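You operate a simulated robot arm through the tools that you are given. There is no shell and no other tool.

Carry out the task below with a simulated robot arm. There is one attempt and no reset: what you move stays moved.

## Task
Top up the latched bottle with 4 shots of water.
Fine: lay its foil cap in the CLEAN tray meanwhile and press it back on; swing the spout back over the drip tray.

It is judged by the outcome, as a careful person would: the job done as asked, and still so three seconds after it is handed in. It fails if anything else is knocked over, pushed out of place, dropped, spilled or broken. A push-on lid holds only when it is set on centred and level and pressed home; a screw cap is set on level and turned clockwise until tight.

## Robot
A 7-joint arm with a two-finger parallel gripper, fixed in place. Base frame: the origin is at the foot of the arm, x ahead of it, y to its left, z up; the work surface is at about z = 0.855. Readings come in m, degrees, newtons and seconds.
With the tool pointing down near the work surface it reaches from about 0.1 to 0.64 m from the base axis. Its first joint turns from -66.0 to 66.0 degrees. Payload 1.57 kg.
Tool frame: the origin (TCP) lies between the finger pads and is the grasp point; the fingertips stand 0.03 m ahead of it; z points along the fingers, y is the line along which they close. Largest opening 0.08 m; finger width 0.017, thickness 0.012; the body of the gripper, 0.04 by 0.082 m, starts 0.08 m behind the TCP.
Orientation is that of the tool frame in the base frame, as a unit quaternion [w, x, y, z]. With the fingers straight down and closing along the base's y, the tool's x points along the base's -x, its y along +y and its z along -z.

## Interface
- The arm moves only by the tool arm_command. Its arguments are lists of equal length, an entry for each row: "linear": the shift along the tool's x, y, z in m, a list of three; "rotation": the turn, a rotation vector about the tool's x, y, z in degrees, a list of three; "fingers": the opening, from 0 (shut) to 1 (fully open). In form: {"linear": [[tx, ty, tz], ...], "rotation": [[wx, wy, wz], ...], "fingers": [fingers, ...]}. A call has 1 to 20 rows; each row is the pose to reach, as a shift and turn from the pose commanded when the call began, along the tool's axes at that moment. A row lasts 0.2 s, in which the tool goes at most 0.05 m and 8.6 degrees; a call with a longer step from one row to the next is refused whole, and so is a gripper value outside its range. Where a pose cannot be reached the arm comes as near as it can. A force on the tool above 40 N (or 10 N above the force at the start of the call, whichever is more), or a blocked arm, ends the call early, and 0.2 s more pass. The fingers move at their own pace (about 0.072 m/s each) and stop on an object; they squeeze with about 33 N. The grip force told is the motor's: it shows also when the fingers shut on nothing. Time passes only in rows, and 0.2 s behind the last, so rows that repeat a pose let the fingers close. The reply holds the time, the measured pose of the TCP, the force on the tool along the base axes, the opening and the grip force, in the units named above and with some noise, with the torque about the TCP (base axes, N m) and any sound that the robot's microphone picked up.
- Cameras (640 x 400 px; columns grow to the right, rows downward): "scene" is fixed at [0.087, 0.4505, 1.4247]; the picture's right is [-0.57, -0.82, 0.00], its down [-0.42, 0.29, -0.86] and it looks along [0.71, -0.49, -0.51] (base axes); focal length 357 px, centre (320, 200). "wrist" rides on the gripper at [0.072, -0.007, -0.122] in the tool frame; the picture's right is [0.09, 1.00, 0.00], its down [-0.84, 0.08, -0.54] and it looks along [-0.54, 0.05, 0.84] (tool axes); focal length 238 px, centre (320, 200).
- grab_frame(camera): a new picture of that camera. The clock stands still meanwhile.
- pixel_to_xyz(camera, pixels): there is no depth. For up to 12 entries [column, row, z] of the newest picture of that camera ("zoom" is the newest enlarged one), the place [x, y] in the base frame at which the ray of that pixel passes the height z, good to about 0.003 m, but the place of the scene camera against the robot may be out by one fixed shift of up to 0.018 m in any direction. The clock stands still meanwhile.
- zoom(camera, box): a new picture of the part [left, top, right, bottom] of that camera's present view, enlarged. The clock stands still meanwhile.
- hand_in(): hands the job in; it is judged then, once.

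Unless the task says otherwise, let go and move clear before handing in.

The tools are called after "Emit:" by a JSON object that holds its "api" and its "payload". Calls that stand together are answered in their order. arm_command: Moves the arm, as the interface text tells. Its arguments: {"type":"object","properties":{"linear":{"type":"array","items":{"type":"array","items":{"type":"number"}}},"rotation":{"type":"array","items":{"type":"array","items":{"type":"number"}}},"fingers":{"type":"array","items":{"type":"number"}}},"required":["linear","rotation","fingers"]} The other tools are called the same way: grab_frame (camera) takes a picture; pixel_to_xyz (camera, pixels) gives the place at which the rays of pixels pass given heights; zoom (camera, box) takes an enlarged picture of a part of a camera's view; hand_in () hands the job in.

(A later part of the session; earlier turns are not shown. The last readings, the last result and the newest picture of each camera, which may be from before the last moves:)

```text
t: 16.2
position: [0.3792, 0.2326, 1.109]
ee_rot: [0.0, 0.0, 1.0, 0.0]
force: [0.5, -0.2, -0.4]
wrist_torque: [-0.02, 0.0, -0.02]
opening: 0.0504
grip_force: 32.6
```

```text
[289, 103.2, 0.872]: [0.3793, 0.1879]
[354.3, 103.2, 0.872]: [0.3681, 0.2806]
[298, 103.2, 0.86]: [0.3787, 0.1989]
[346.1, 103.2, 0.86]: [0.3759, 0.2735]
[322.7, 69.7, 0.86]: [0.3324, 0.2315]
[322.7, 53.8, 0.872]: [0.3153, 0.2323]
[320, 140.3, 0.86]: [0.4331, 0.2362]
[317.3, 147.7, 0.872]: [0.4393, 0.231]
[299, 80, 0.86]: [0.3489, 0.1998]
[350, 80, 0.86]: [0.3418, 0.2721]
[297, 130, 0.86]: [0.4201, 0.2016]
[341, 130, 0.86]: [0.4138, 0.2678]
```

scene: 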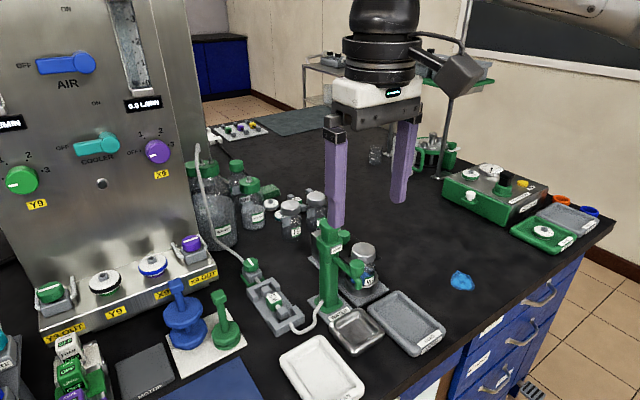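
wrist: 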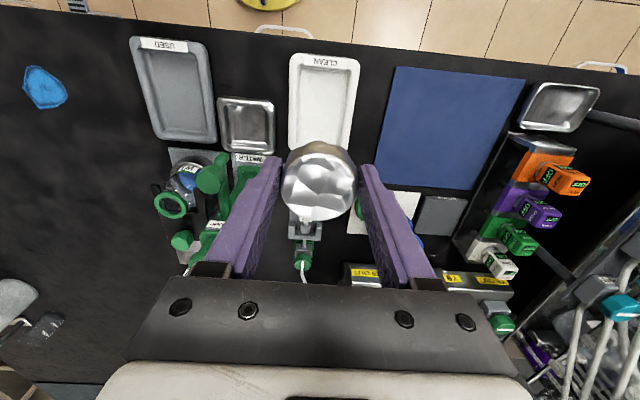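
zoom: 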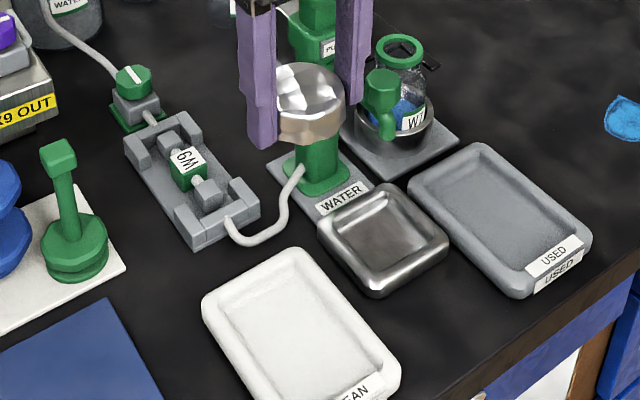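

The inner floor runs x 0.332–0.433 and y 0.200–0.272, centred at (0.3825, 0.236). I'll turn the gripper 90° so the fingers lie along the tray's long side, and lower partway.

Emit:
{"api": "arm_command", "payload": {"linear": [[0, 0, 0], [-0.001, 0.001, 0], [-0.002, 0.001, 0.01], [-0.003, 0.002, 0.02], [-0.003, 0.003, 0.03], [-0.003, 0.003, 0.04], [-0.003, 0.003, 0.05], [-0.003, 0.003, 0.06], [-0.003, 0.003, 0.07], [-0.003, 0.003, 0.08], [-0.003, 0.003, 0.08], [-0.003, 0.003, 0.08]], "rotation": [[0, 0, 8.2], [0, 0, 16.4], [0, 0, 24.6], [0, 0, 32.8], [0, 0, 41], [0, 0, 49.2], [0, 0, 57.4], [0, 0, 65.6], [0, 0, 73.8], [0, 0, 82], [0, 0, 90], [0, 0, 90]], "fingers": [0.3, 0.3, 0.3, 0.3, 0.3, 0.3, 0.3, 0.3, 0.3, 0.3, 0.3, 0.3]}}

Emit:
{"api": "grab_frame", "payload": {"camera": "wrist"}}

Emit:
{"api": "grab_frame", "payload": {"camera": "scene"}}

```text
t: 18.8
position: [0.3822, 0.2346, 1.0312]
ee_rot: [0.0, 0.708, 0.706, 0.0]
force: [0.1, 0.2, 0.3]
wrist_torque: [-0.02, -0.01, 0.0]
opening: 0.0503
grip_force: 32.8
```

```text
taken
```

wrist: 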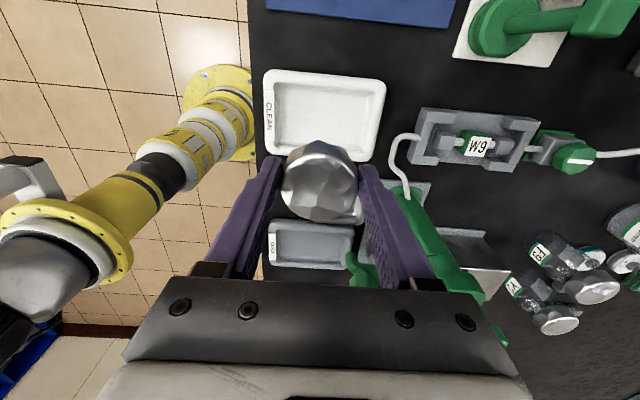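

```text
taken
```

scene: 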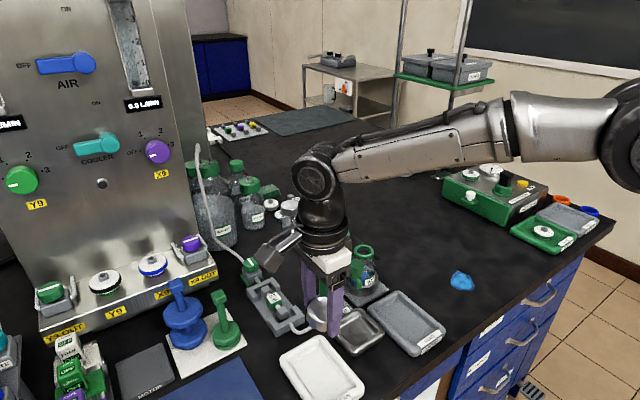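

The rotation worked (ee_rot [0, 0.708, 0.706, 0]) and the tray shows under the cap. I'll check the tray's floor edges from this angle before lowering.

Emit:
{"api": "zoom", "payload": {"camera": "wrist", "box": [250, 60, 400, 200]}}

Emit:
{"api": "pixel_to_xyz", "payload": {"camera": "zoom", "pixels": [[180, 120, 0.86], [420, 120, 0.86], [300, 60, 0.86]]}}

Emit:
{"api": "zoom", "payload": {"camera": "scene", "box": [260, 270, 400, 400]}}

```text
2.86 times, centred on (325, 130) of wrist
```

zoom: 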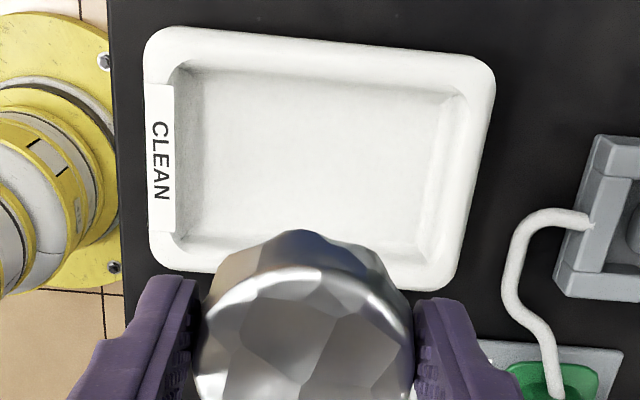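

```text
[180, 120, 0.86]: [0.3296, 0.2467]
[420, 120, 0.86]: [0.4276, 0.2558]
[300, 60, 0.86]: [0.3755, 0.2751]
```

```text
3.08 times, centred on (330, 335) of scene
```

zoom: 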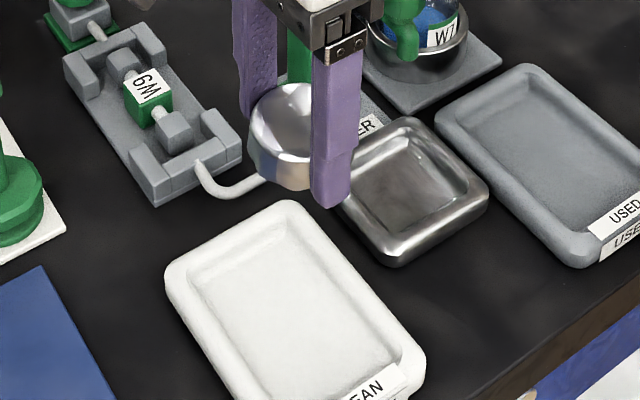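

The floor centre is about (0.384, 0.236) and I'm at (0.382, 0.235), so the alignment is good. I'll lower to about 1.5 cm above the tray floor.

Emit:
{"api": "arm_command", "payload": {"linear": [[0.001, 0.001, 0.04], [0.001, 0.001, 0.08], [0.001, 0.001, 0.105], [0.001, 0.001, 0.122], [0.001, 0.001, 0.122]], "rotation": [[0, 0, 0], [0, 0, 0], [0, 0, 0], [0, 0, 0], [0, 0, 0]], "fingers": [0.3, 0.3, 0.3, 0.3, 0.3]}}

Emit:
{"api": "zoom", "payload": {"camera": "scene", "box": [270, 300, 390, 400]}}

Emit:
{"api": "zoom", "payload": {"camera": "wrist", "box": [220, 60, 420, 240]}}

```text
t: 20.0
position: [0.3843, 0.2366, 0.9081]
ee_rot: [0.0, 0.708, 0.707, 0.0]
force: [-0.1, 0.1, 0.5]
wrist_torque: [-0.04, 0.01, 0.01]
opening: 0.0504
grip_force: 32.7
```

```text
4.00 times, centred on (330, 350) of scene
```

zoom: 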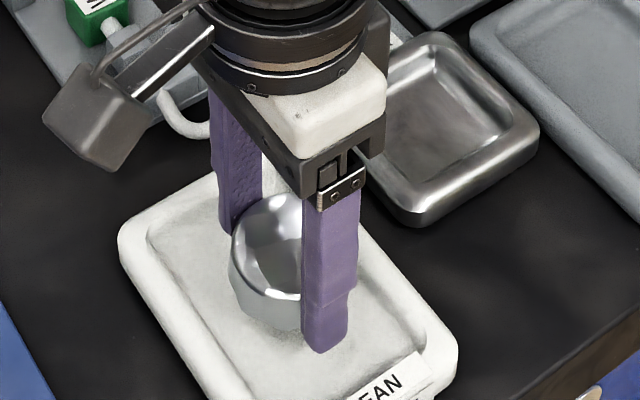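

```text
2.22 times, centred on (320, 150) of wrist
```

zoom: 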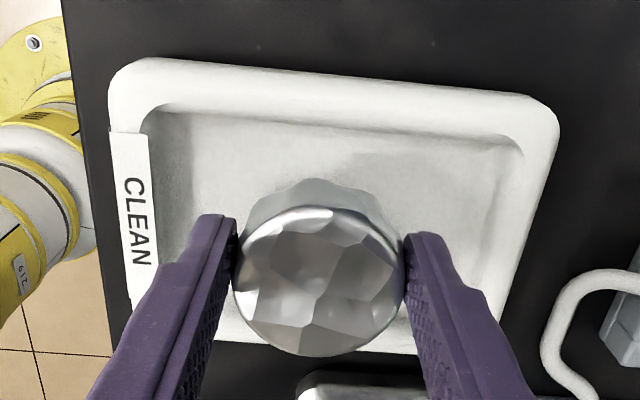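

The cap is over the tray floor with room around the fingers. I'll lower in 2 mm steps and watch for contact.

Emit:
{"api": "arm_command", "payload": {"linear": [[0, 0, 0.004], [0, 0, 0.008], [0, 0, 0.01], [0, 0, 0.012], [0, 0, 0.014]], "rotation": [[0, 0, 0], [0, 0, 0], [0, 0, 0], [0, 0, 0], [0, 0, 0]], "fingers": [0.3, 0.3, 0.3, 0.3, 0.3]}}

Emit:
{"api": "zoom", "payload": {"camera": "scene", "box": [290, 320, 370, 400]}}

```text
t: 21.2
position: [0.3842, 0.2371, 0.893]
ee_rot: [0.0, 0.707, 0.708, 0.0]
force: [0.5, 0.3, -0.1]
wrist_torque: [0.01, 0.01, -0.01]
opening: 0.0501
grip_force: 33.0
```

```text
5.00 times, centred on (330, 360) of scene
```

zoom: 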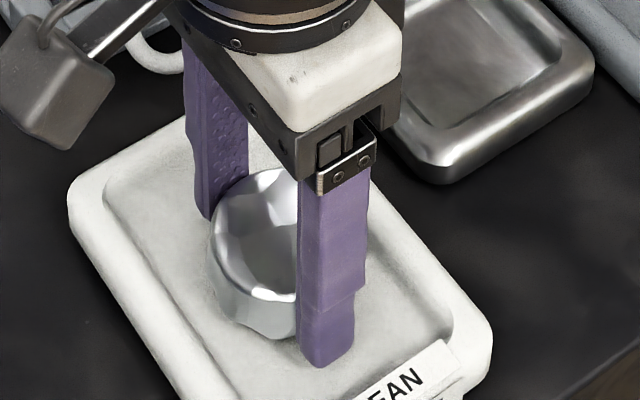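

Emit:
{"api": "arm_command", "payload": {"linear": [[0, 0, 0.0015], [0, 0, 0.003], [0, 0, 0.0045]], "rotation": [[0, 0, 0], [0, 0, 0], [0, 0, 0]], "fingers": [0.3, 0.3, 0.3]}}

```text
t: 22.0
position: [0.3839, 0.2376, 0.8894]
ee_rot: [0.0, 0.707, 0.707, -0.001]
force: [-0.5, 0.0, -0.4]
wrist_torque: [-0.01, 0.01, -0.01]
opening: 0.0502
grip_force: 32.9
```

There is still no contact at TCP 0.889. I'll continue down in 1 mm steps.

Emit:
{"api": "arm_command", "payload": {"linear": [[0, 0, 0.001], [0, 0, 0.002]], "rotation": [[0, 0, 0], [0, 0, 0]], "fingers": [0.3, 0.3]}}

Emit:
{"api": "zoom", "payload": {"camera": "scene", "box": [290, 320, 370, 400]}}

```text
t: 22.6
position: [0.383, 0.2363, 0.8866]
ee_rot: [0.0, 0.707, 0.707, 0.0]
force: [0.7, 0.3, 0.6]
wrist_torque: [0.0, 0.0, 0.01]
opening: 0.0504
grip_force: 33.5
```

```text
5.00 times, centred on (330, 360) of scene
```

zoom: 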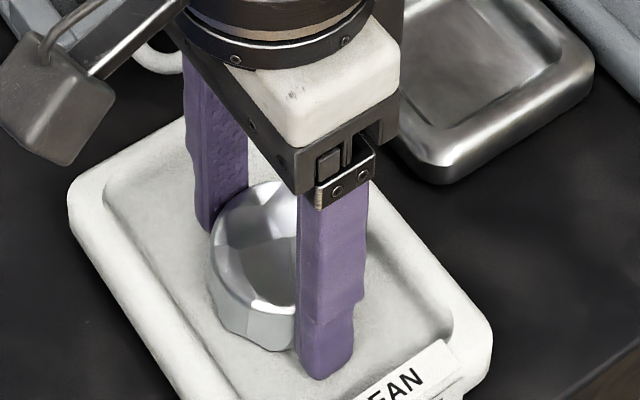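

Emit:
{"api": "arm_command", "payload": {"linear": [[0, 0, 0.001], [0, 0, 0.001]], "rotation": [[0, 0, 0], [0, 0, 0]], "fingers": [0.3, 0.3]}}

```text
t: 23.2
position: [0.3833, 0.236, 0.8871]
ee_rot: [0.0, 0.707, 0.707, 0.0]
force: [-4.6, -3.4, 13.1]
wrist_torque: [-0.11, 0.54, 0.06]
opening: 0.0505
grip_force: 33.3
```

The tips have just touched the tray floor (13 N). I'll back off 1.5 mm and open gently to release the cap.

Emit:
{"api": "arm_command", "payload": {"linear": [[0, 0, -0.0015], [0, 0, -0.0015], [0, 0, -0.0015], [0, 0, -0.0015]], "rotation": [[0, 0, 0], [0, 0, 0], [0, 0, 0], [0, 0, 0]], "fingers": [0.3, 0.65, 0.72, 0.72]}}

Emit:
{"api": "zoom", "payload": {"camera": "scene", "box": [290, 320, 370, 400]}}

Emit:
{"api": "zoom", "payload": {"camera": "wrist", "box": [220, 60, 420, 240]}}

```text
t: 24.2
position: [0.3829, 0.2361, 0.8874]
ee_rot: [0.0, 0.707, 0.707, 0.0]
force: [-0.4, 0.4, 0.5]
wrist_torque: [-0.01, 0.01, -0.01]
opening: 0.0577
grip_force: 0.1
```

```text
5.00 times, centred on (330, 360) of scene
```

zoom: 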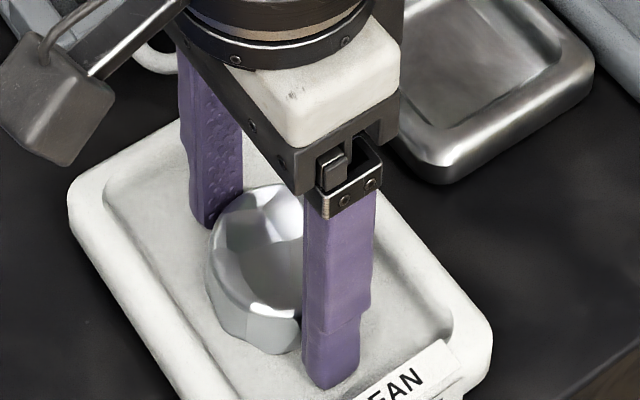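

```text
2.22 times, centred on (320, 150) of wrist
```

zoom: 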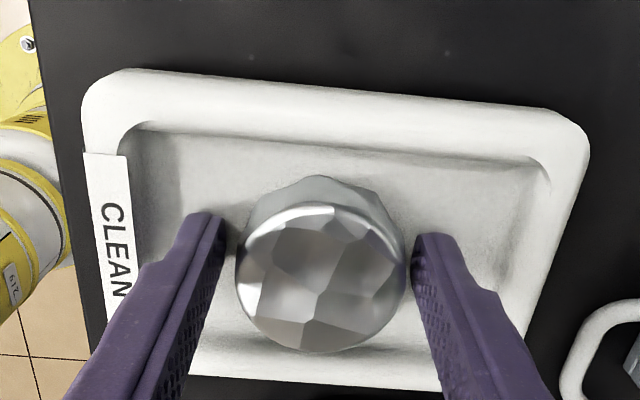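

The cap rests upright in the CLEAN tray and the fingers are clear on both sides. I'll rise straight up and turn the gripper back.

Emit:
{"api": "arm_command", "payload": {"linear": [[0, 0, -0.01], [0, 0, -0.03], [0, 0, -0.06], [0, 0, -0.1], [0, 0, -0.14], [0, 0, -0.18], [0, 0, -0.22], [0, 0, -0.22]], "rotation": [[0, 0, 0], [0, 0, 0], [0, 0, 0], [0, 0, 0], [0, 0, 0], [0, 0, 0], [0, 0, 0], [0, 0, 0]], "fingers": [0.72, 0.72, 0.72, 0.72, 0.72, 0.72, 0.72, 0.72]}}

Emit:
{"api": "zoom", "payload": {"camera": "wrist", "box": [220, 60, 420, 240]}}

Emit:
{"api": "grab_frame", "payload": {"camera": "scene"}}

```text
t: 26.0
position: [0.3842, 0.2374, 1.1075]
ee_rot: [-0.001, 0.707, 0.707, 0.0]
force: [0.0, 0.0, 0.7]
wrist_torque: [-0.02, 0.02, 0.01]
opening: 0.0577
grip_force: 0.1
```

```text
2.22 times, centred on (320, 150) of wrist
```

zoom: 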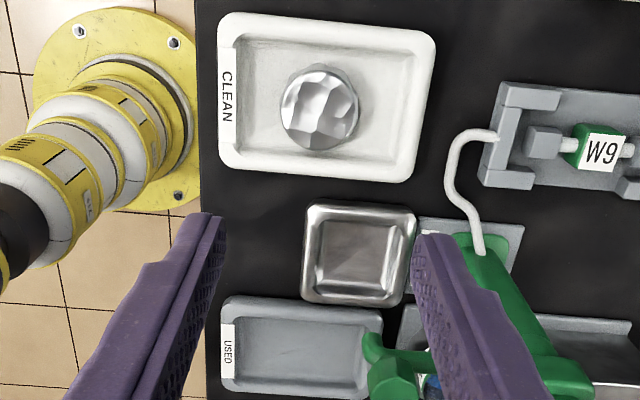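

```text
taken
```

scene: 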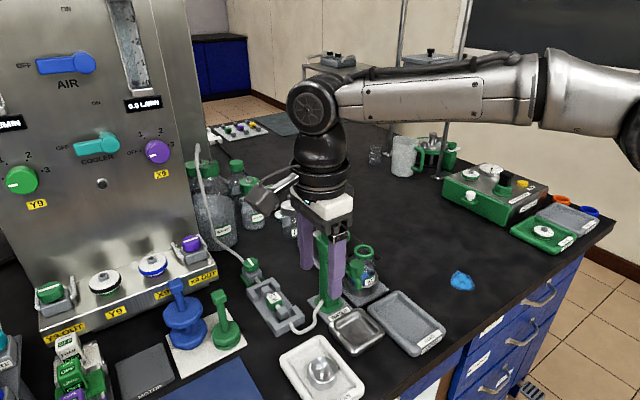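

The cap rests in the CLEAN tray. I'll turn back to the original orientation and move so the wrist camera looks at the spout knob between the fingers.

Emit:
{"api": "arm_command", "payload": {"linear": [[-0.01, -0.005, -0.002], [-0.02, -0.01, -0.004], [-0.03, -0.015, -0.006], [-0.04, -0.02, -0.008], [-0.05, -0.025, -0.0125], [-0.065, -0.03, -0.0125], [-0.08, -0.035, -0.0125], [-0.095, -0.039, -0.0125], [-0.11, -0.039, -0.0125], [-0.115, -0.039, -0.0125], [-0.115, -0.039, -0.0125], [-0.115, -0.039, -0.0125]], "rotation": [[0, 0, -8.2], [0, 0, -16.4], [0, 0, -24.6], [0, 0, -32.8], [0, 0, -41], [0, 0, -49.2], [0, 0, -57.4], [0, 0, -65.6], [0, 0, -73.8], [0, 0, -82], [0, 0, -90], [0, 0, -90]], "fingers": [0.8, 0.9, 1, 1, 1, 1, 1, 1, 1, 1, 1, 1]}}

Emit:
{"api": "grab_frame", "payload": {"camera": "wrist"}}

Emit:
{"api": "zoom", "payload": {"camera": "wrist", "box": [240, 110, 400, 270]}}

Emit:
{"api": "pixel_to_xyz", "payload": {"camera": "wrist", "pixels": [[320, 170, 1.015]]}}

```text
t: 28.6
position: [0.3447, 0.1219, 1.1211]
ee_rot: [0.0, -0.001, 1.0, 0.0]
force: [0.4, 0.6, -0.1]
wrist_torque: [0.03, 0.03, -0.02]
opening: 0.08
grip_force: 0.0
```

```text
taken
```

wrist: 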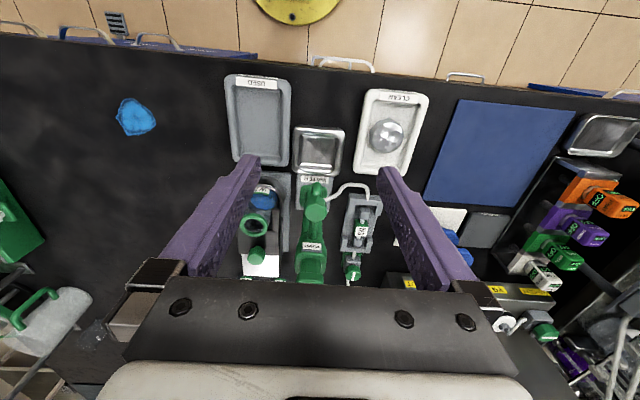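

```text
2.50 times, centred on (320, 190) of wrist
```

zoom: 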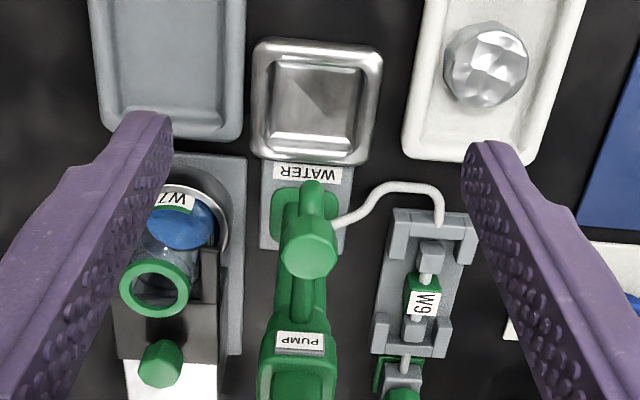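

```text
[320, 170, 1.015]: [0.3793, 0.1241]
```

The spout knob is at about (0.434, 0.124), the pivot near (0.509, 0.123), and the bottle mouth is about 90° round the swing. First I'll go above the knob at a safe height and dry-run the arc in the air to confirm the wrist can turn that far.

Emit:
{"api": "arm_command", "payload": {"linear": [[-0.03, 0.001, 0.01], [-0.06, 0.002, 0.02], [-0.0885, 0.002, 0.02], [-0.0885, 0.002, 0.02]], "rotation": [[0, 0, 0], [0, 0, 0], [0, 0, 0], [0, 0, 0]], "fingers": [0.8, 0.6, 0.55, 0.55]}}

Emit:
{"api": "arm_command", "payload": {"linear": [[-0.0008, -0.0107, 0], [-0.0032, -0.0213, 0], [-0.0073, -0.0313, 0], [-0.0128, -0.0406, 0], [-0.0196, -0.049, 0], [-0.0276, -0.0563, 0], [-0.0366, -0.0625, 0], [-0.0463, -0.0673, 0], [-0.0566, -0.0707, 0], [-0.0674, -0.0734, 0], [-0.0755, -0.0765, 0], [-0.0755, -0.0765, 0]], "rotation": [[0, 0, -8.18], [0, 0, -16.36], [0, 0, -24.54], [0, 0, -32.72], [0, 0, -40.9], [0, 0, -49.1], [0, 0, -57.3], [0, 0, -65.4], [0, 0, -73.6], [0, 0, -81.8], [0, 0, -90], [0, 0, -90]], "fingers": [0.55, 0.55, 0.55, 0.55, 0.55, 0.55, 0.55, 0.55, 0.55, 0.55, 0.55, 0.55]}}

Emit:
{"api": "grab_frame", "payload": {"camera": "wrist"}}

Emit:
{"api": "grab_frame", "payload": {"camera": "scene"}}

```text
t: 29.6
position: [0.4334, 0.1239, 1.1009]
ee_rot: [0.0, 0.0, 1.0, 0.0]
force: [0.1, -0.6, -0.4]
wrist_torque: [0.02, 0.0, 0.03]
opening: 0.0441
grip_force: 0.1
```

```text
t: 32.2
position: [0.5076, 0.0466, 1.0992]
ee_rot: [0.0, 0.708, -0.707, 0.0]
force: [-0.7, 0.4, -0.5]
wrist_torque: [-0.01, -0.01, -0.01]
opening: 0.0439
grip_force: 0.1
```

```text
taken
```

wrist: 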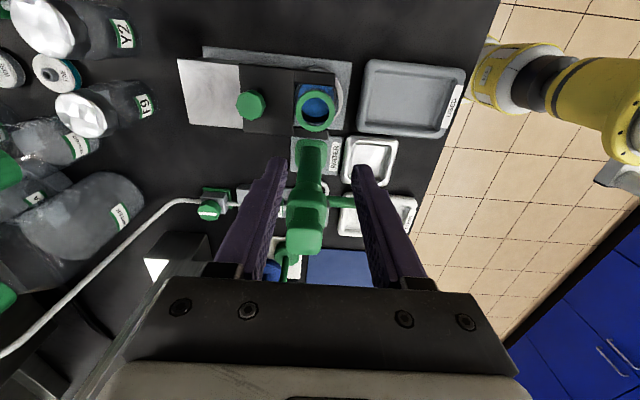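

```text
taken
```

scene: 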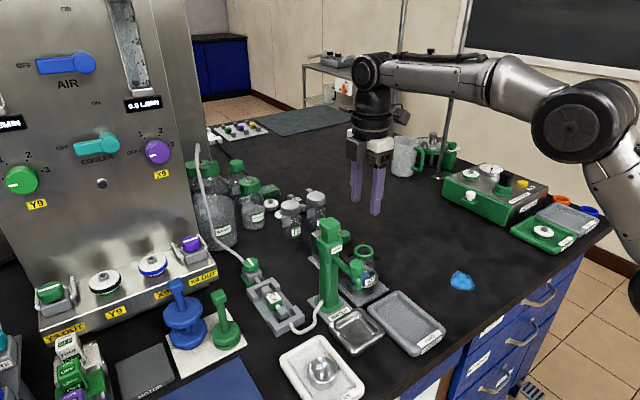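

The dry run reached −90° without trouble. This view also shows the bottle mouth well at (315, 110), so I'll measure it and the pump from here.

Emit:
{"api": "zoom", "payload": {"camera": "wrist", "box": [230, 60, 400, 260]}}

Emit:
{"api": "zoom", "payload": {"camera": "wrist", "box": [270, 75, 360, 145]}}

Emit:
{"api": "pixel_to_xyz", "payload": {"camera": "zoom", "pixels": [[318, 200, 0.955], [318, 200, 0.96]]}}

```text
2.00 times, centred on (315, 160) of wrist
```

zoom: 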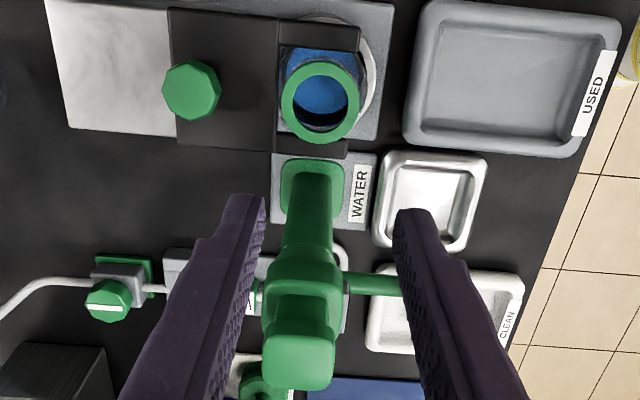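

```text
5.71 times, centred on (315, 110) of wrist
```

zoom: 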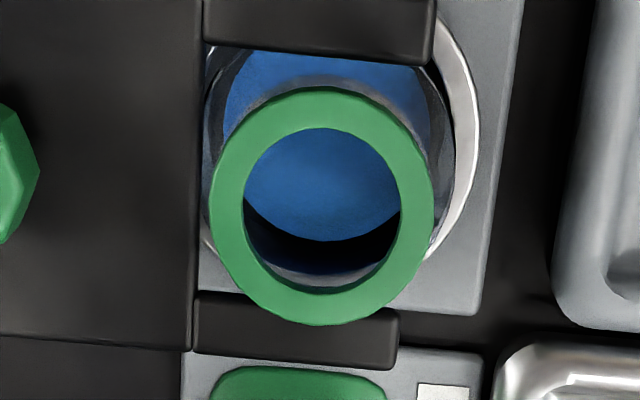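

```text
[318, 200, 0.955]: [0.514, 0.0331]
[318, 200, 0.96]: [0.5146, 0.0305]
```

The mouth centre is near (0.513, 0.034), rim Ø 0.042, hole Ø about 0.030, and it lies in line with the pump at 90°. I'll return over the parked spout knob.

Emit:
{"api": "arm_command", "payload": {"linear": [[-0.005, 0.007, -0.01], [-0.011, 0.014, -0.02], [-0.018, 0.021, -0.02], [-0.025, 0.029, -0.02], [-0.033, 0.037, -0.02], [-0.041, 0.045, -0.02], [-0.049, 0.053, -0.02], [-0.057, 0.061, -0.02], [-0.066, 0.068, -0.01], [-0.072, 0.072, 0], [-0.0768, 0.0755, 0], [-0.0768, 0.0755, 0]], "rotation": [[0, 0, 8.2], [0, 0, 16.4], [0, 0, 24.6], [0, 0, 32.8], [0, 0, 41], [0, 0, 49.2], [0, 0, 57.4], [0, 0, 65.6], [0, 0, 73.8], [0, 0, 82], [0, 0, 90], [0, 0, 90]], "fingers": [0.55, 0.55, 0.55, 0.55, 0.55, 0.55, 0.55, 0.55, 0.55, 0.55, 0.55, 0.55]}}

Emit:
{"api": "zoom", "payload": {"camera": "wrist", "box": [240, 80, 400, 220]}}

Emit:
{"api": "zoom", "payload": {"camera": "scene", "box": [290, 190, 410, 310]}}

```text
t: 34.8
position: [0.4327, 0.1232, 1.1013]
ee_rot: [-0.001, 0.0, 1.0, -0.001]
force: [0.0, -0.5, 0.6]
wrist_torque: [0.02, 0.0, -0.01]
opening: 0.044
grip_force: 0.2
```

```text
2.86 times, centred on (320, 150) of wrist
```

zoom: 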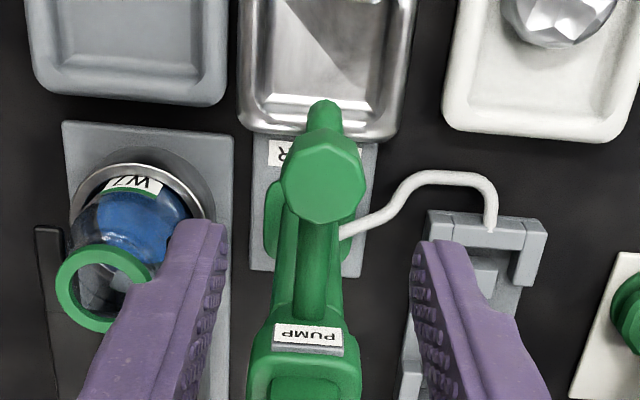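

```text
3.33 times, centred on (350, 250) of scene
```

zoom: 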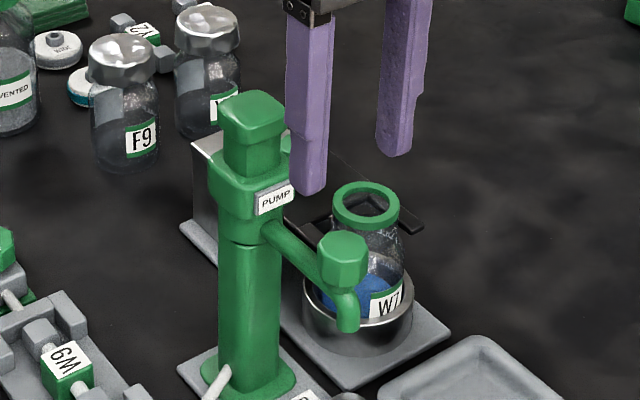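

The knob is centred under the gripper at wrist (321, 142). I'll lower so the fingertips straddle it, then narrow the gap around it.

Emit:
{"api": "arm_command", "payload": {"linear": [[0.001, 0, 0.03], [0.001, 0, 0.055], [0.001, 0, 0.073], [0.001, 0, 0.073]], "rotation": [[0, 0, 0], [0, 0, 0], [0, 0, 0], [0, 0, 0]], "fingers": [0.55, 0.55, 0.55, 0.55]}}

Emit:
{"api": "zoom", "payload": {"camera": "wrist", "box": [240, 100, 400, 240]}}

Emit:
{"api": "zoom", "payload": {"camera": "scene", "box": [290, 190, 410, 310]}}

```text
t: 35.8
position: [0.4307, 0.1228, 1.0282]
ee_rot: [0.0, 0.0, 1.0, 0.0]
force: [-0.2, 0.2, 0.2]
wrist_torque: [-0.01, 0.01, 0.04]
opening: 0.0439
grip_force: 0.0
```

```text
2.86 times, centred on (320, 170) of wrist
```

zoom: 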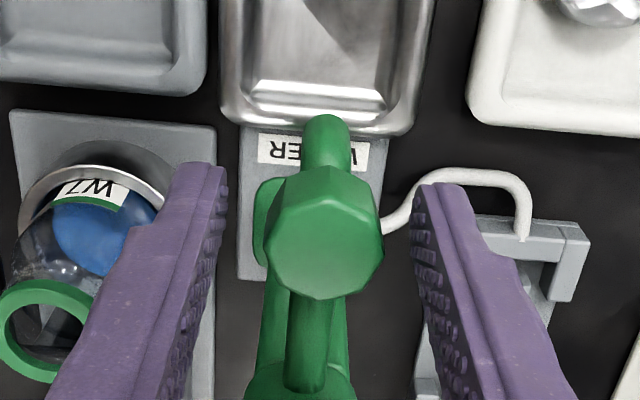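

```text
3.33 times, centred on (350, 250) of scene
```

zoom: 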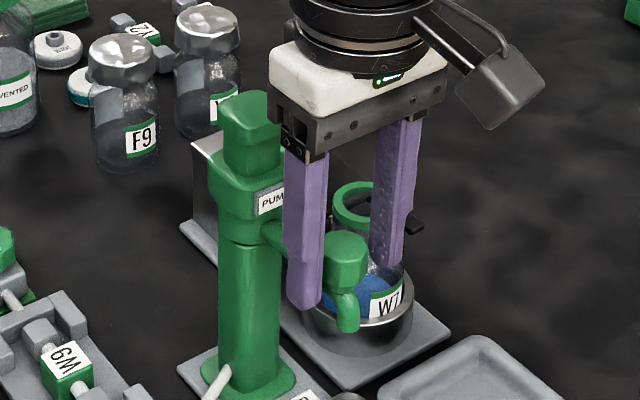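

The knob sits centred between the fingers. I'll narrow the gap to about 31 mm around the 27 mm knob and swing the spout the first 56°, stopping before the tip reaches the bottle rim.

Emit:
{"api": "arm_command", "payload": {"linear": [[0, 0, 0], [0, 0, 0], [-0.0008, -0.0111, 0], [-0.0031, -0.0219, 0], [-0.0069, -0.0323, 0], [-0.0121, -0.0421, 0], [-0.0186, -0.0511, 0], [-0.0263, -0.0591, 0], [-0.035, -0.0659, 0], [-0.035, -0.0659, 0]], "rotation": [[0, 0, 0], [0, 0, 0], [0, 0, -8], [0, 0, -16], [0, 0, -24], [0, 0, -32], [0, 0, -40], [0, 0, -48], [0, 0, -56], [0, 0, -56]], "fingers": [0.4, 0.39, 0.39, 0.39, 0.39, 0.39, 0.39, 0.39, 0.39, 0.39]}}

Emit:
{"api": "zoom", "payload": {"camera": "wrist", "box": [240, 100, 400, 240]}}

Emit:
{"api": "zoom", "payload": {"camera": "scene", "box": [300, 190, 420, 310]}}

Emit:
{"api": "zoom", "payload": {"camera": "scene", "box": [340, 220, 390, 300]}}

```text
t: 38.0
position: [0.4673, 0.0587, 1.0261]
ee_rot: [0.0, -0.471, 0.882, 0.0]
force: [0.4, -0.2, -0.4]
wrist_torque: [0.0, 0.0, 0.02]
opening: 0.0314
grip_force: 0.0
```

```text
2.86 times, centred on (320, 170) of wrist
```

zoom: 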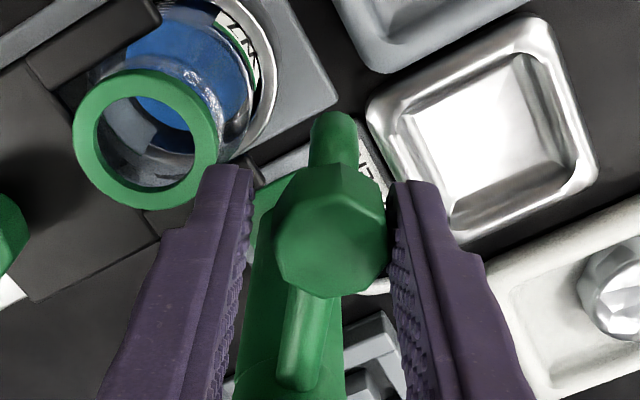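

```text
3.33 times, centred on (360, 250) of scene
```

zoom: 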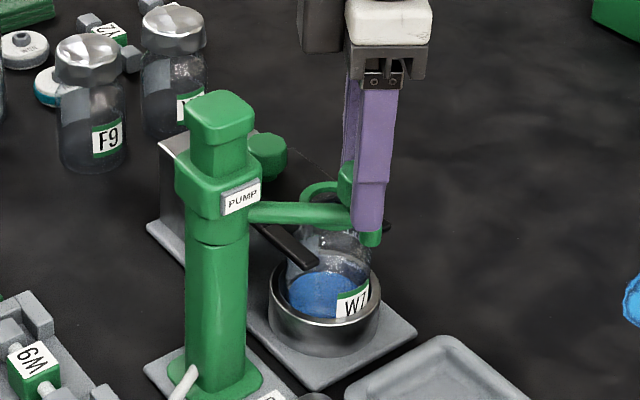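

```text
5.00 times, centred on (365, 260) of scene
```

zoom: 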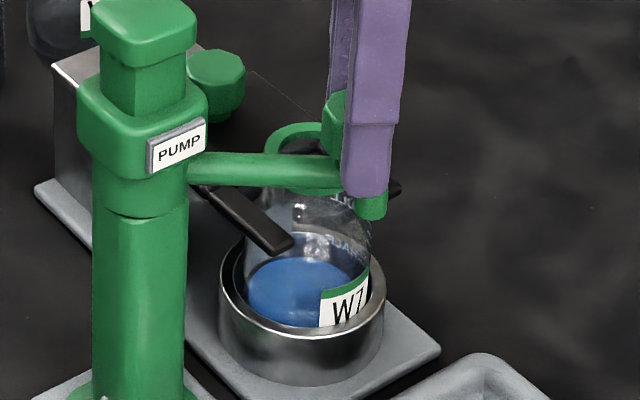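

The spout swings freely and the tip clears the rim, at about 0.964 against 0.953. I'll continue another 33° to bring it over the mouth.

Emit:
{"api": "arm_command", "payload": {"linear": [[-0.0008, -0.0111, 0], [-0.0031, -0.0219, 0], [-0.0069, -0.0323, 0], [-0.0121, -0.0421, 0], [-0.0128, -0.0433, 0], [-0.0128, -0.0433, 0]], "rotation": [[0, 0, -8], [0, 0, -16], [0, 0, -24], [0, 0, -32], [0, 0, -33], [0, 0, -33]], "fingers": [0.39, 0.39, 0.39, 0.39, 0.39, 0.39]}}

Emit:
{"api": "zoom", "payload": {"camera": "wrist", "box": [240, 90, 400, 230]}}

Emit:
{"api": "zoom", "payload": {"camera": "scene", "box": [340, 220, 390, 300]}}

```text
t: 39.4
position: [0.5094, 0.0451, 1.0275]
ee_rot: [0.0, -0.701, 0.713, 0.0]
force: [1.0, 0.2, -0.1]
wrist_torque: [0.03, -0.04, 0.02]
opening: 0.0318
grip_force: 0.3
```

```text
2.86 times, centred on (320, 160) of wrist
```

zoom: 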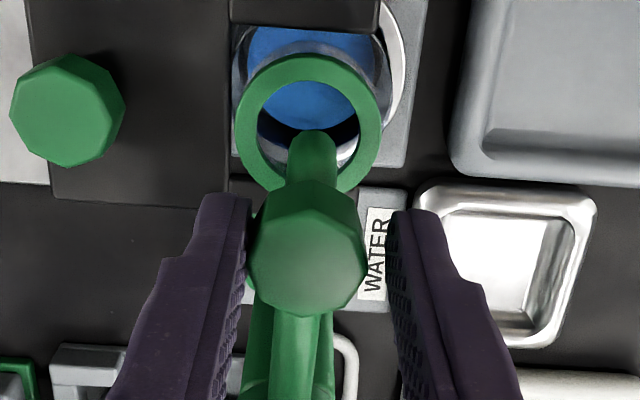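

```text
5.00 times, centred on (365, 260) of scene
```

zoom: 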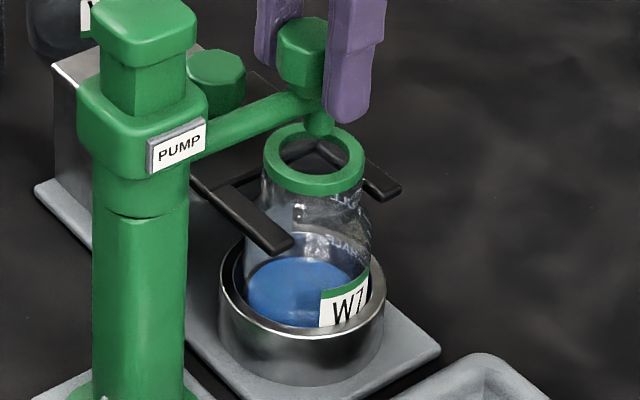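

The spout tip is now over the mouth hole, with the tip at zoom (312, 140) and the hole centre at (308, 125). I'll open the fingers, rise straight up and check that it stays there.

Emit:
{"api": "arm_command", "payload": {"linear": [[0, 0, 0], [0, 0, 0], [0, 0, -0.03], [0, 0, -0.07], [0, 0, -0.1], [0, 0, -0.1]], "rotation": [[0, 0, 0], [0, 0, 0], [0, 0, 0], [0, 0, 0], [0, 0, 0], [0, 0, 0]], "fingers": [0.55, 0.6, 0.6, 0.6, 0.6, 0.6]}}

Emit:
{"api": "zoom", "payload": {"camera": "wrist", "box": [250, 70, 390, 190]}}

Emit:
{"api": "zoom", "payload": {"camera": "scene", "box": [340, 220, 390, 300]}}

```text
t: 40.8
position: [0.5088, 0.0456, 1.1272]
ee_rot: [0.001, -0.701, 0.713, 0.0]
force: [-1.0, -0.3, 0.5]
wrist_torque: [-0.02, 0.0, 0.01]
opening: 0.0479
grip_force: 0.0
```

```text
3.33 times, centred on (320, 130) of wrist
```

zoom: 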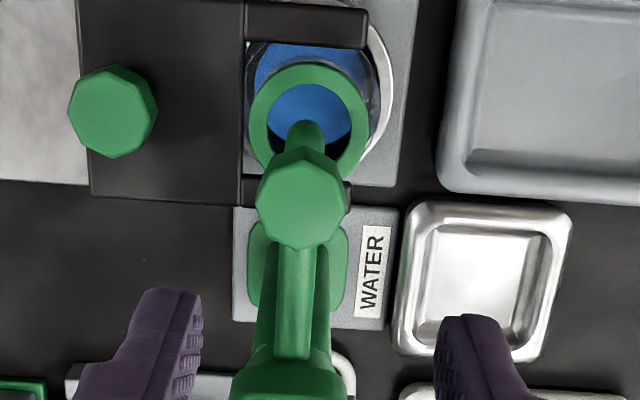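

```text
5.00 times, centred on (365, 260) of scene
```

zoom: 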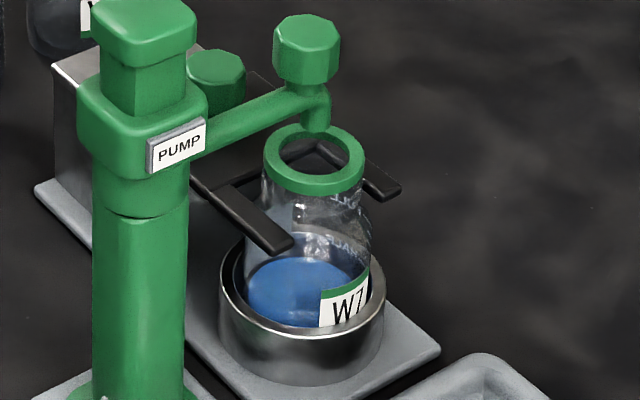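

The spout stayed over the mouth. Next I'll find the plunger top from this view so I can press it squarely with closed fingers.

Emit:
{"api": "grab_frame", "payload": {"camera": "wrist"}}

Emit:
{"api": "zoom", "payload": {"camera": "wrist", "box": [230, 140, 400, 290]}}

```text
taken
```

wrist: 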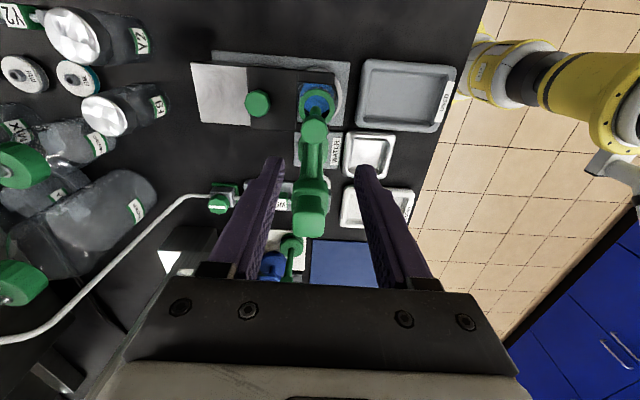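

```text
2.67 times, centred on (315, 215) of wrist
```

zoom: 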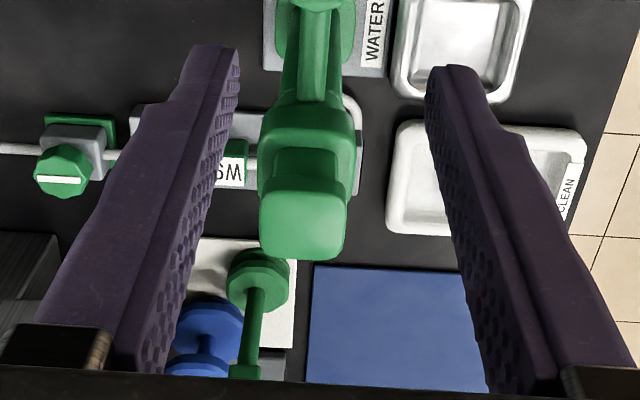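

The plunger top is about 31 mm wide near (0.512, 0.1225, 1.062). I'll close the fingers and move above it, keeping this orientation so the camera still sees the bottle.

Emit:
{"api": "arm_command", "payload": {"linear": [[0, 0, -0.005], [-0.03, -0.001, -0.005], [-0.06, -0.0019, -0.005], [-0.0769, -0.0019, -0.005], [-0.0769, -0.0019, 0.02], [-0.0769, -0.0019, 0.02]], "rotation": [[0, 0, 0], [0, 0, 0], [0, 0, 0], [0, 0, 0], [0, 0, 0], [0, 0, 0]], "fingers": [0.3, 0.1, 0, 0, 0, 0]}}

Emit:
{"api": "grab_frame", "payload": {"camera": "wrist"}}

Emit:
{"api": "zoom", "payload": {"camera": "scene", "box": [290, 180, 410, 300]}}

```text
t: 42.2
position: [0.5116, 0.1232, 1.1075]
ee_rot: [0.0, -0.701, 0.713, 0.0]
force: [0.1, -0.6, -0.5]
wrist_torque: [-0.04, -0.01, -0.01]
opening: 0.0
grip_force: 21.3
```

```text
taken
```

wrist: 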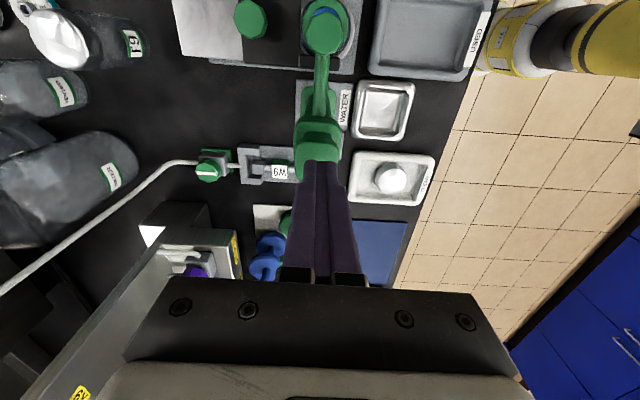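

```text
3.33 times, centred on (350, 240) of scene
```

zoom: 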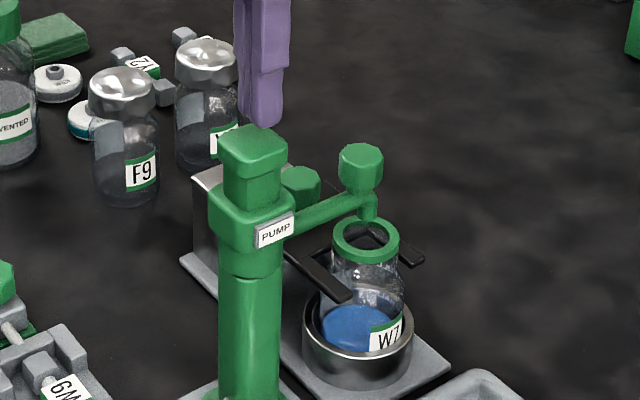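

Emit:
{"api": "zoom", "payload": {"camera": "wrist", "box": [270, 100, 370, 200]}}

Emit:
{"api": "zoom", "payload": {"camera": "scene", "box": [300, 195, 350, 245]}}

```text
4.00 times, centred on (320, 150) of wrist
```

zoom: 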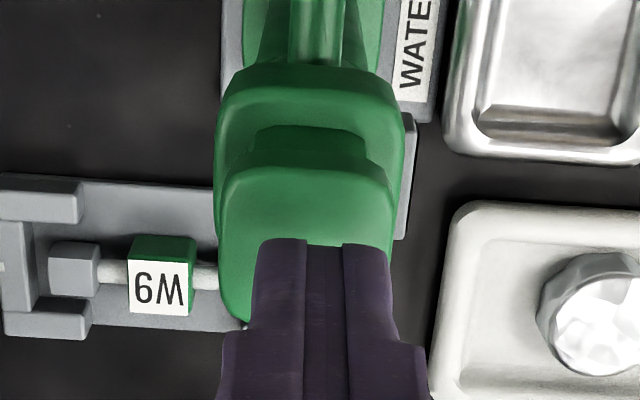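

```text
8.00 times, centred on (325, 220) of scene
```

zoom: 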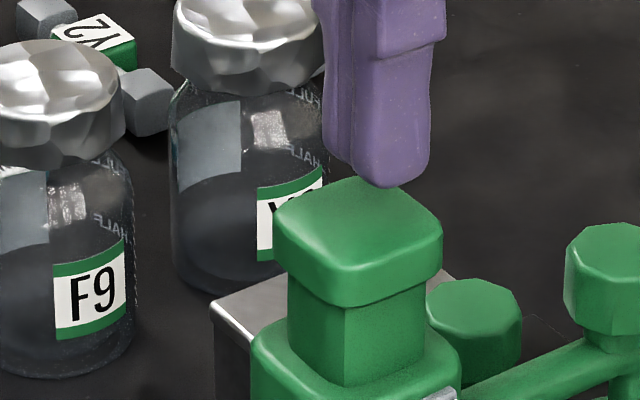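

Measured against the fingertips, the plunger centre is about 3 mm further in +x and 2.5 mm in +y. I'll correct for that, lower to just above the plunger, and then press one full stroke slowly.

Emit:
{"api": "arm_command", "payload": {"linear": [[-0.0025, -0.0028, 0.004], [-0.0025, -0.0028, 0.01], [-0.0025, -0.0028, 0.014], [-0.0025, -0.0028, 0.016], [-0.0025, -0.0028, 0.018], [-0.0025, -0.0028, 0.02], [-0.0025, -0.0028, 0.022]], "rotation": [[0, 0, 0], [0, 0, 0], [0, 0, 0], [0, 0, 0], [0, 0, 0], [0, 0, 0], [0, 0, 0]], "fingers": [0, 0, 0, 0, 0, 0, 0]}}

Emit:
{"api": "zoom", "payload": {"camera": "scene", "box": [300, 195, 350, 245]}}

```text
t: 43.8
position: [0.5164, 0.1249, 1.0851]
ee_rot: [0.0, -0.701, 0.713, -0.001]
force: [0.0, 2.3, 3.6]
wrist_torque: [0.06, -0.01, 0.0]
opening: 0.0
grip_force: 21.1
```

```text
8.00 times, centred on (325, 220) of scene
```

zoom: 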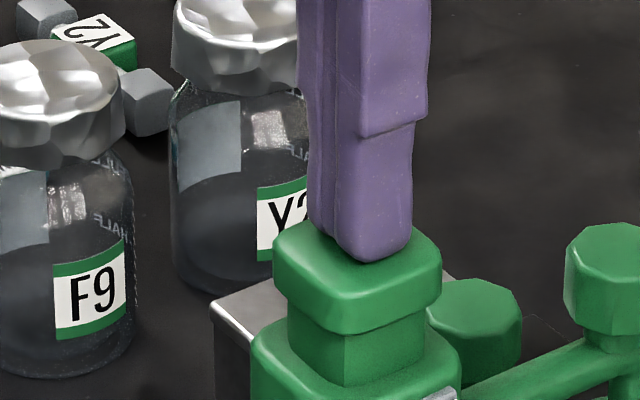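

The plunger is already moving under light force (3.6 N) and is down about 8 mm. I'll continue the stroke steadily until it bottoms out.

Emit:
{"api": "arm_command", "payload": {"linear": [[0, 0, 0.003], [0, 0, 0.006], [0, 0, 0.009], [0, 0, 0.0105], [0, 0, 0.012]], "rotation": [[0, 0, 0], [0, 0, 0], [0, 0, 0], [0, 0, 0], [0, 0, 0]], "fingers": [0, 0, 0, 0, 0]}}

Emit:
{"api": "zoom", "payload": {"camera": "scene", "box": [300, 195, 390, 285]}}

```text
t: 45.0
position: [0.5154, 0.1244, 1.0744]
ee_rot: [0.0, -0.701, 0.713, 0.0]
force: [0.8, 0.0, 4.9]
wrist_torque: [0.03, 0.03, 0.01]
opening: 0.0
grip_force: 21.4
```

```text
4.44 times, centred on (345, 240) of scene
```

zoom: 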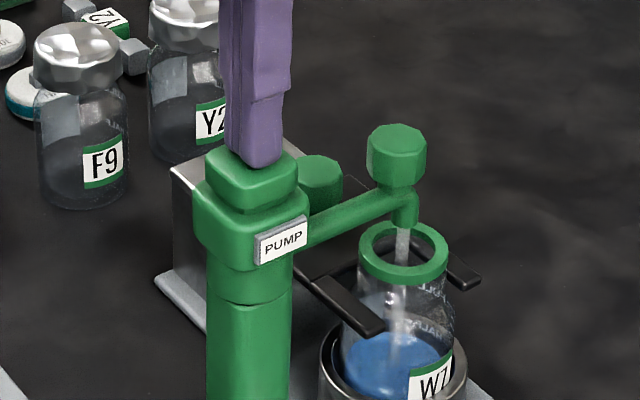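

Water is streaming cleanly from the spout into the bottle at scene zoom (402, 300). I'll keep pressing to the bottom of the stroke.

Emit:
{"api": "arm_command", "payload": {"linear": [[0, 0, 0.002], [0, 0, 0.004], [0, 0, 0.006], [0, 0, 0.0075], [0, 0, 0.009]], "rotation": [[0, 0, 0], [0, 0, 0], [0, 0, 0], [0, 0, 0], [0, 0, 0]], "fingers": [0, 0, 0, 0, 0]}}

Emit:
{"api": "zoom", "payload": {"camera": "scene", "box": [300, 195, 390, 285]}}

```text
t: 46.2
position: [0.5156, 0.1244, 1.0717]
ee_rot: [0.005, -0.701, 0.713, -0.003]
force: [-11.1, -2.3, 37.7]
wrist_torque: [-0.11, 0.38, -0.03]
opening: 0.0
grip_force: 21.5
```

```text
4.44 times, centred on (345, 240) of scene
```

zoom: 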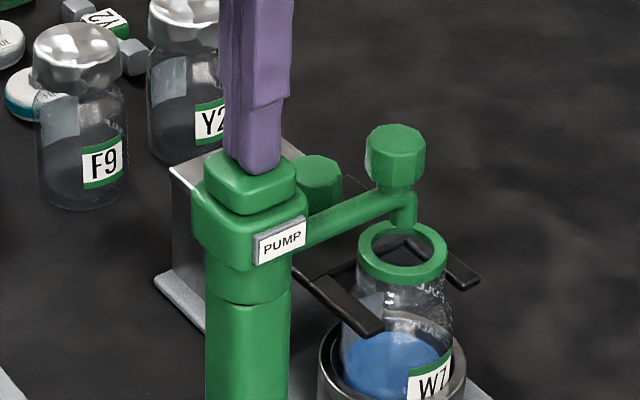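

The plunger bottomed at TCP z ≈ 1.072 (37.7 N) and the stream has stopped, so that is shot 1. I'll rise fully so the plunger returns and check it.

Emit:
{"api": "arm_command", "payload": {"linear": [[0, 0, -0.003], [0, 0, -0.01], [0, 0, -0.017], [0, 0, -0.024], [0, 0, -0.03], [0, 0, -0.03]], "rotation": [[0, 0, 0], [0, 0, 0], [0, 0, 0], [0, 0, 0], [0, 0, 0], [0, 0, 0]], "fingers": [0, 0, 0, 0, 0, 0]}}

Emit:
{"api": "zoom", "payload": {"camera": "scene", "box": [300, 195, 390, 285]}}

Emit:
{"api": "zoom", "payload": {"camera": "wrist", "box": [250, 0, 390, 140]}}

```text
t: 47.6
position: [0.516, 0.1239, 1.093]
ee_rot: [0.0, -0.701, 0.713, 0.0]
force: [0.4, -0.3, 1.4]
wrist_torque: [0.01, -0.06, 0.01]
opening: 0.0003
grip_force: 21.4
```

```text
4.44 times, centred on (345, 240) of scene
```

zoom: 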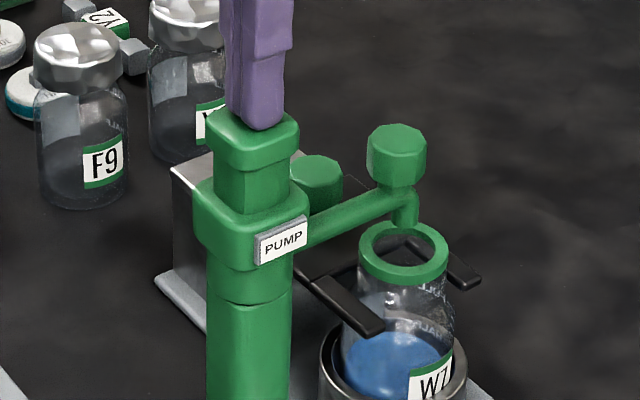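

```text
2.86 times, centred on (320, 70) of wrist
```

zoom: 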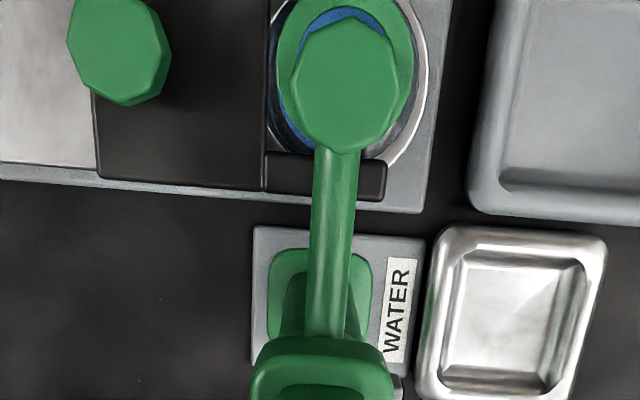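

I'll raise a bit more so the plunger is surely fully up, and compare.

Emit:
{"api": "arm_command", "payload": {"linear": [[0, 0, -0.006], [0, 0, -0.006], [0, 0, -0.006]], "rotation": [[0, 0, 0], [0, 0, 0], [0, 0, 0]], "fingers": [0, 0, 0]}}

Emit:
{"api": "zoom", "payload": {"camera": "scene", "box": [300, 195, 350, 245]}}

Emit:
{"api": "zoom", "payload": {"camera": "scene", "box": [340, 230, 390, 290]}}

```text
t: 48.4
position: [0.5148, 0.1243, 1.1011]
ee_rot: [-0.001, -0.701, 0.713, 0.0]
force: [0.4, -1.1, -0.6]
wrist_torque: [-0.03, -0.01, 0.04]
opening: 0.0003
grip_force: 21.7
```

```text
8.00 times, centred on (325, 220) of scene
```

zoom: 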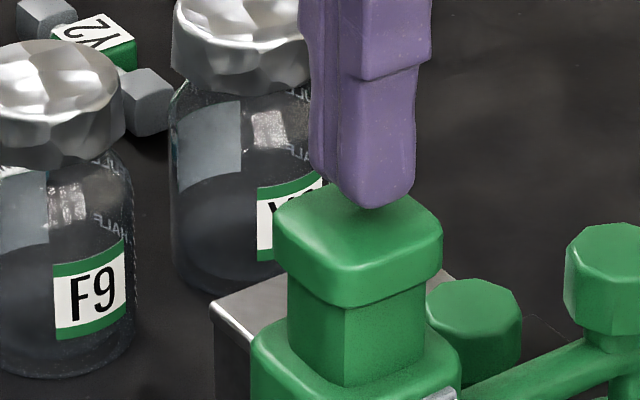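

```text
6.67 times, centred on (365, 260) of scene
```

zoom: 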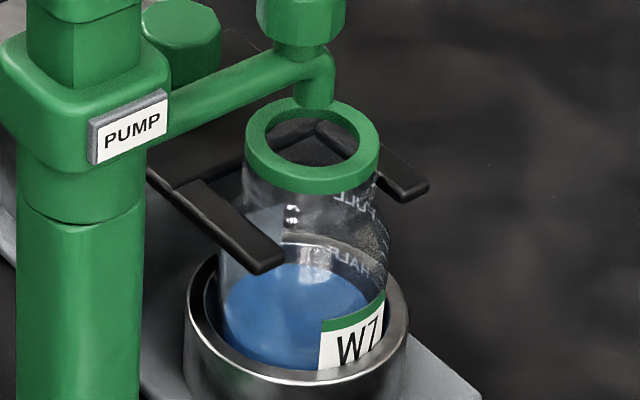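

The plunger is back at its full height and the fingers hover about 8 mm above it. I'll do shot 2 in one smooth full stroke until the force stop.

Emit:
{"api": "arm_command", "payload": {"linear": [[0, 0, 0.005], [0, 0, 0.008], [0, 0, 0.011], [0, 0, 0.014], [0, 0, 0.017], [0, 0, 0.02], [0, 0, 0.023], [0, 0, 0.0255], [0, 0, 0.0275], [0, 0, 0.029], [0, 0, 0.0305], [0, 0, 0.032]], "rotation": [[0, 0, 0], [0, 0, 0], [0, 0, 0], [0, 0, 0], [0, 0, 0], [0, 0, 0], [0, 0, 0], [0, 0, 0], [0, 0, 0], [0, 0, 0], [0, 0, 0], [0, 0, 0]], "fingers": [0, 0, 0, 0, 0, 0, 0, 0, 0, 0, 0, 0]}}

Emit:
{"api": "zoom", "payload": {"camera": "scene", "box": [300, 195, 390, 285]}}

```text
t: 51.0
position: [0.5165, 0.1241, 1.0726]
ee_rot: [0.003, -0.7, 0.714, -0.001]
force: [-6.7, 0.9, 24.1]
wrist_torque: [0.01, 0.22, -0.03]
opening: 0.0
grip_force: 21.4
```

```text
4.44 times, centred on (345, 240) of scene
```

zoom: 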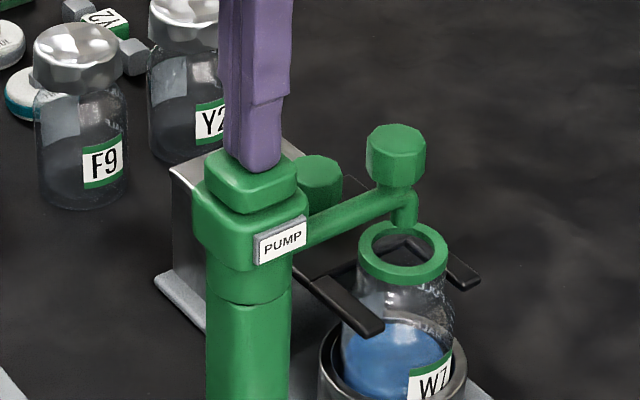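

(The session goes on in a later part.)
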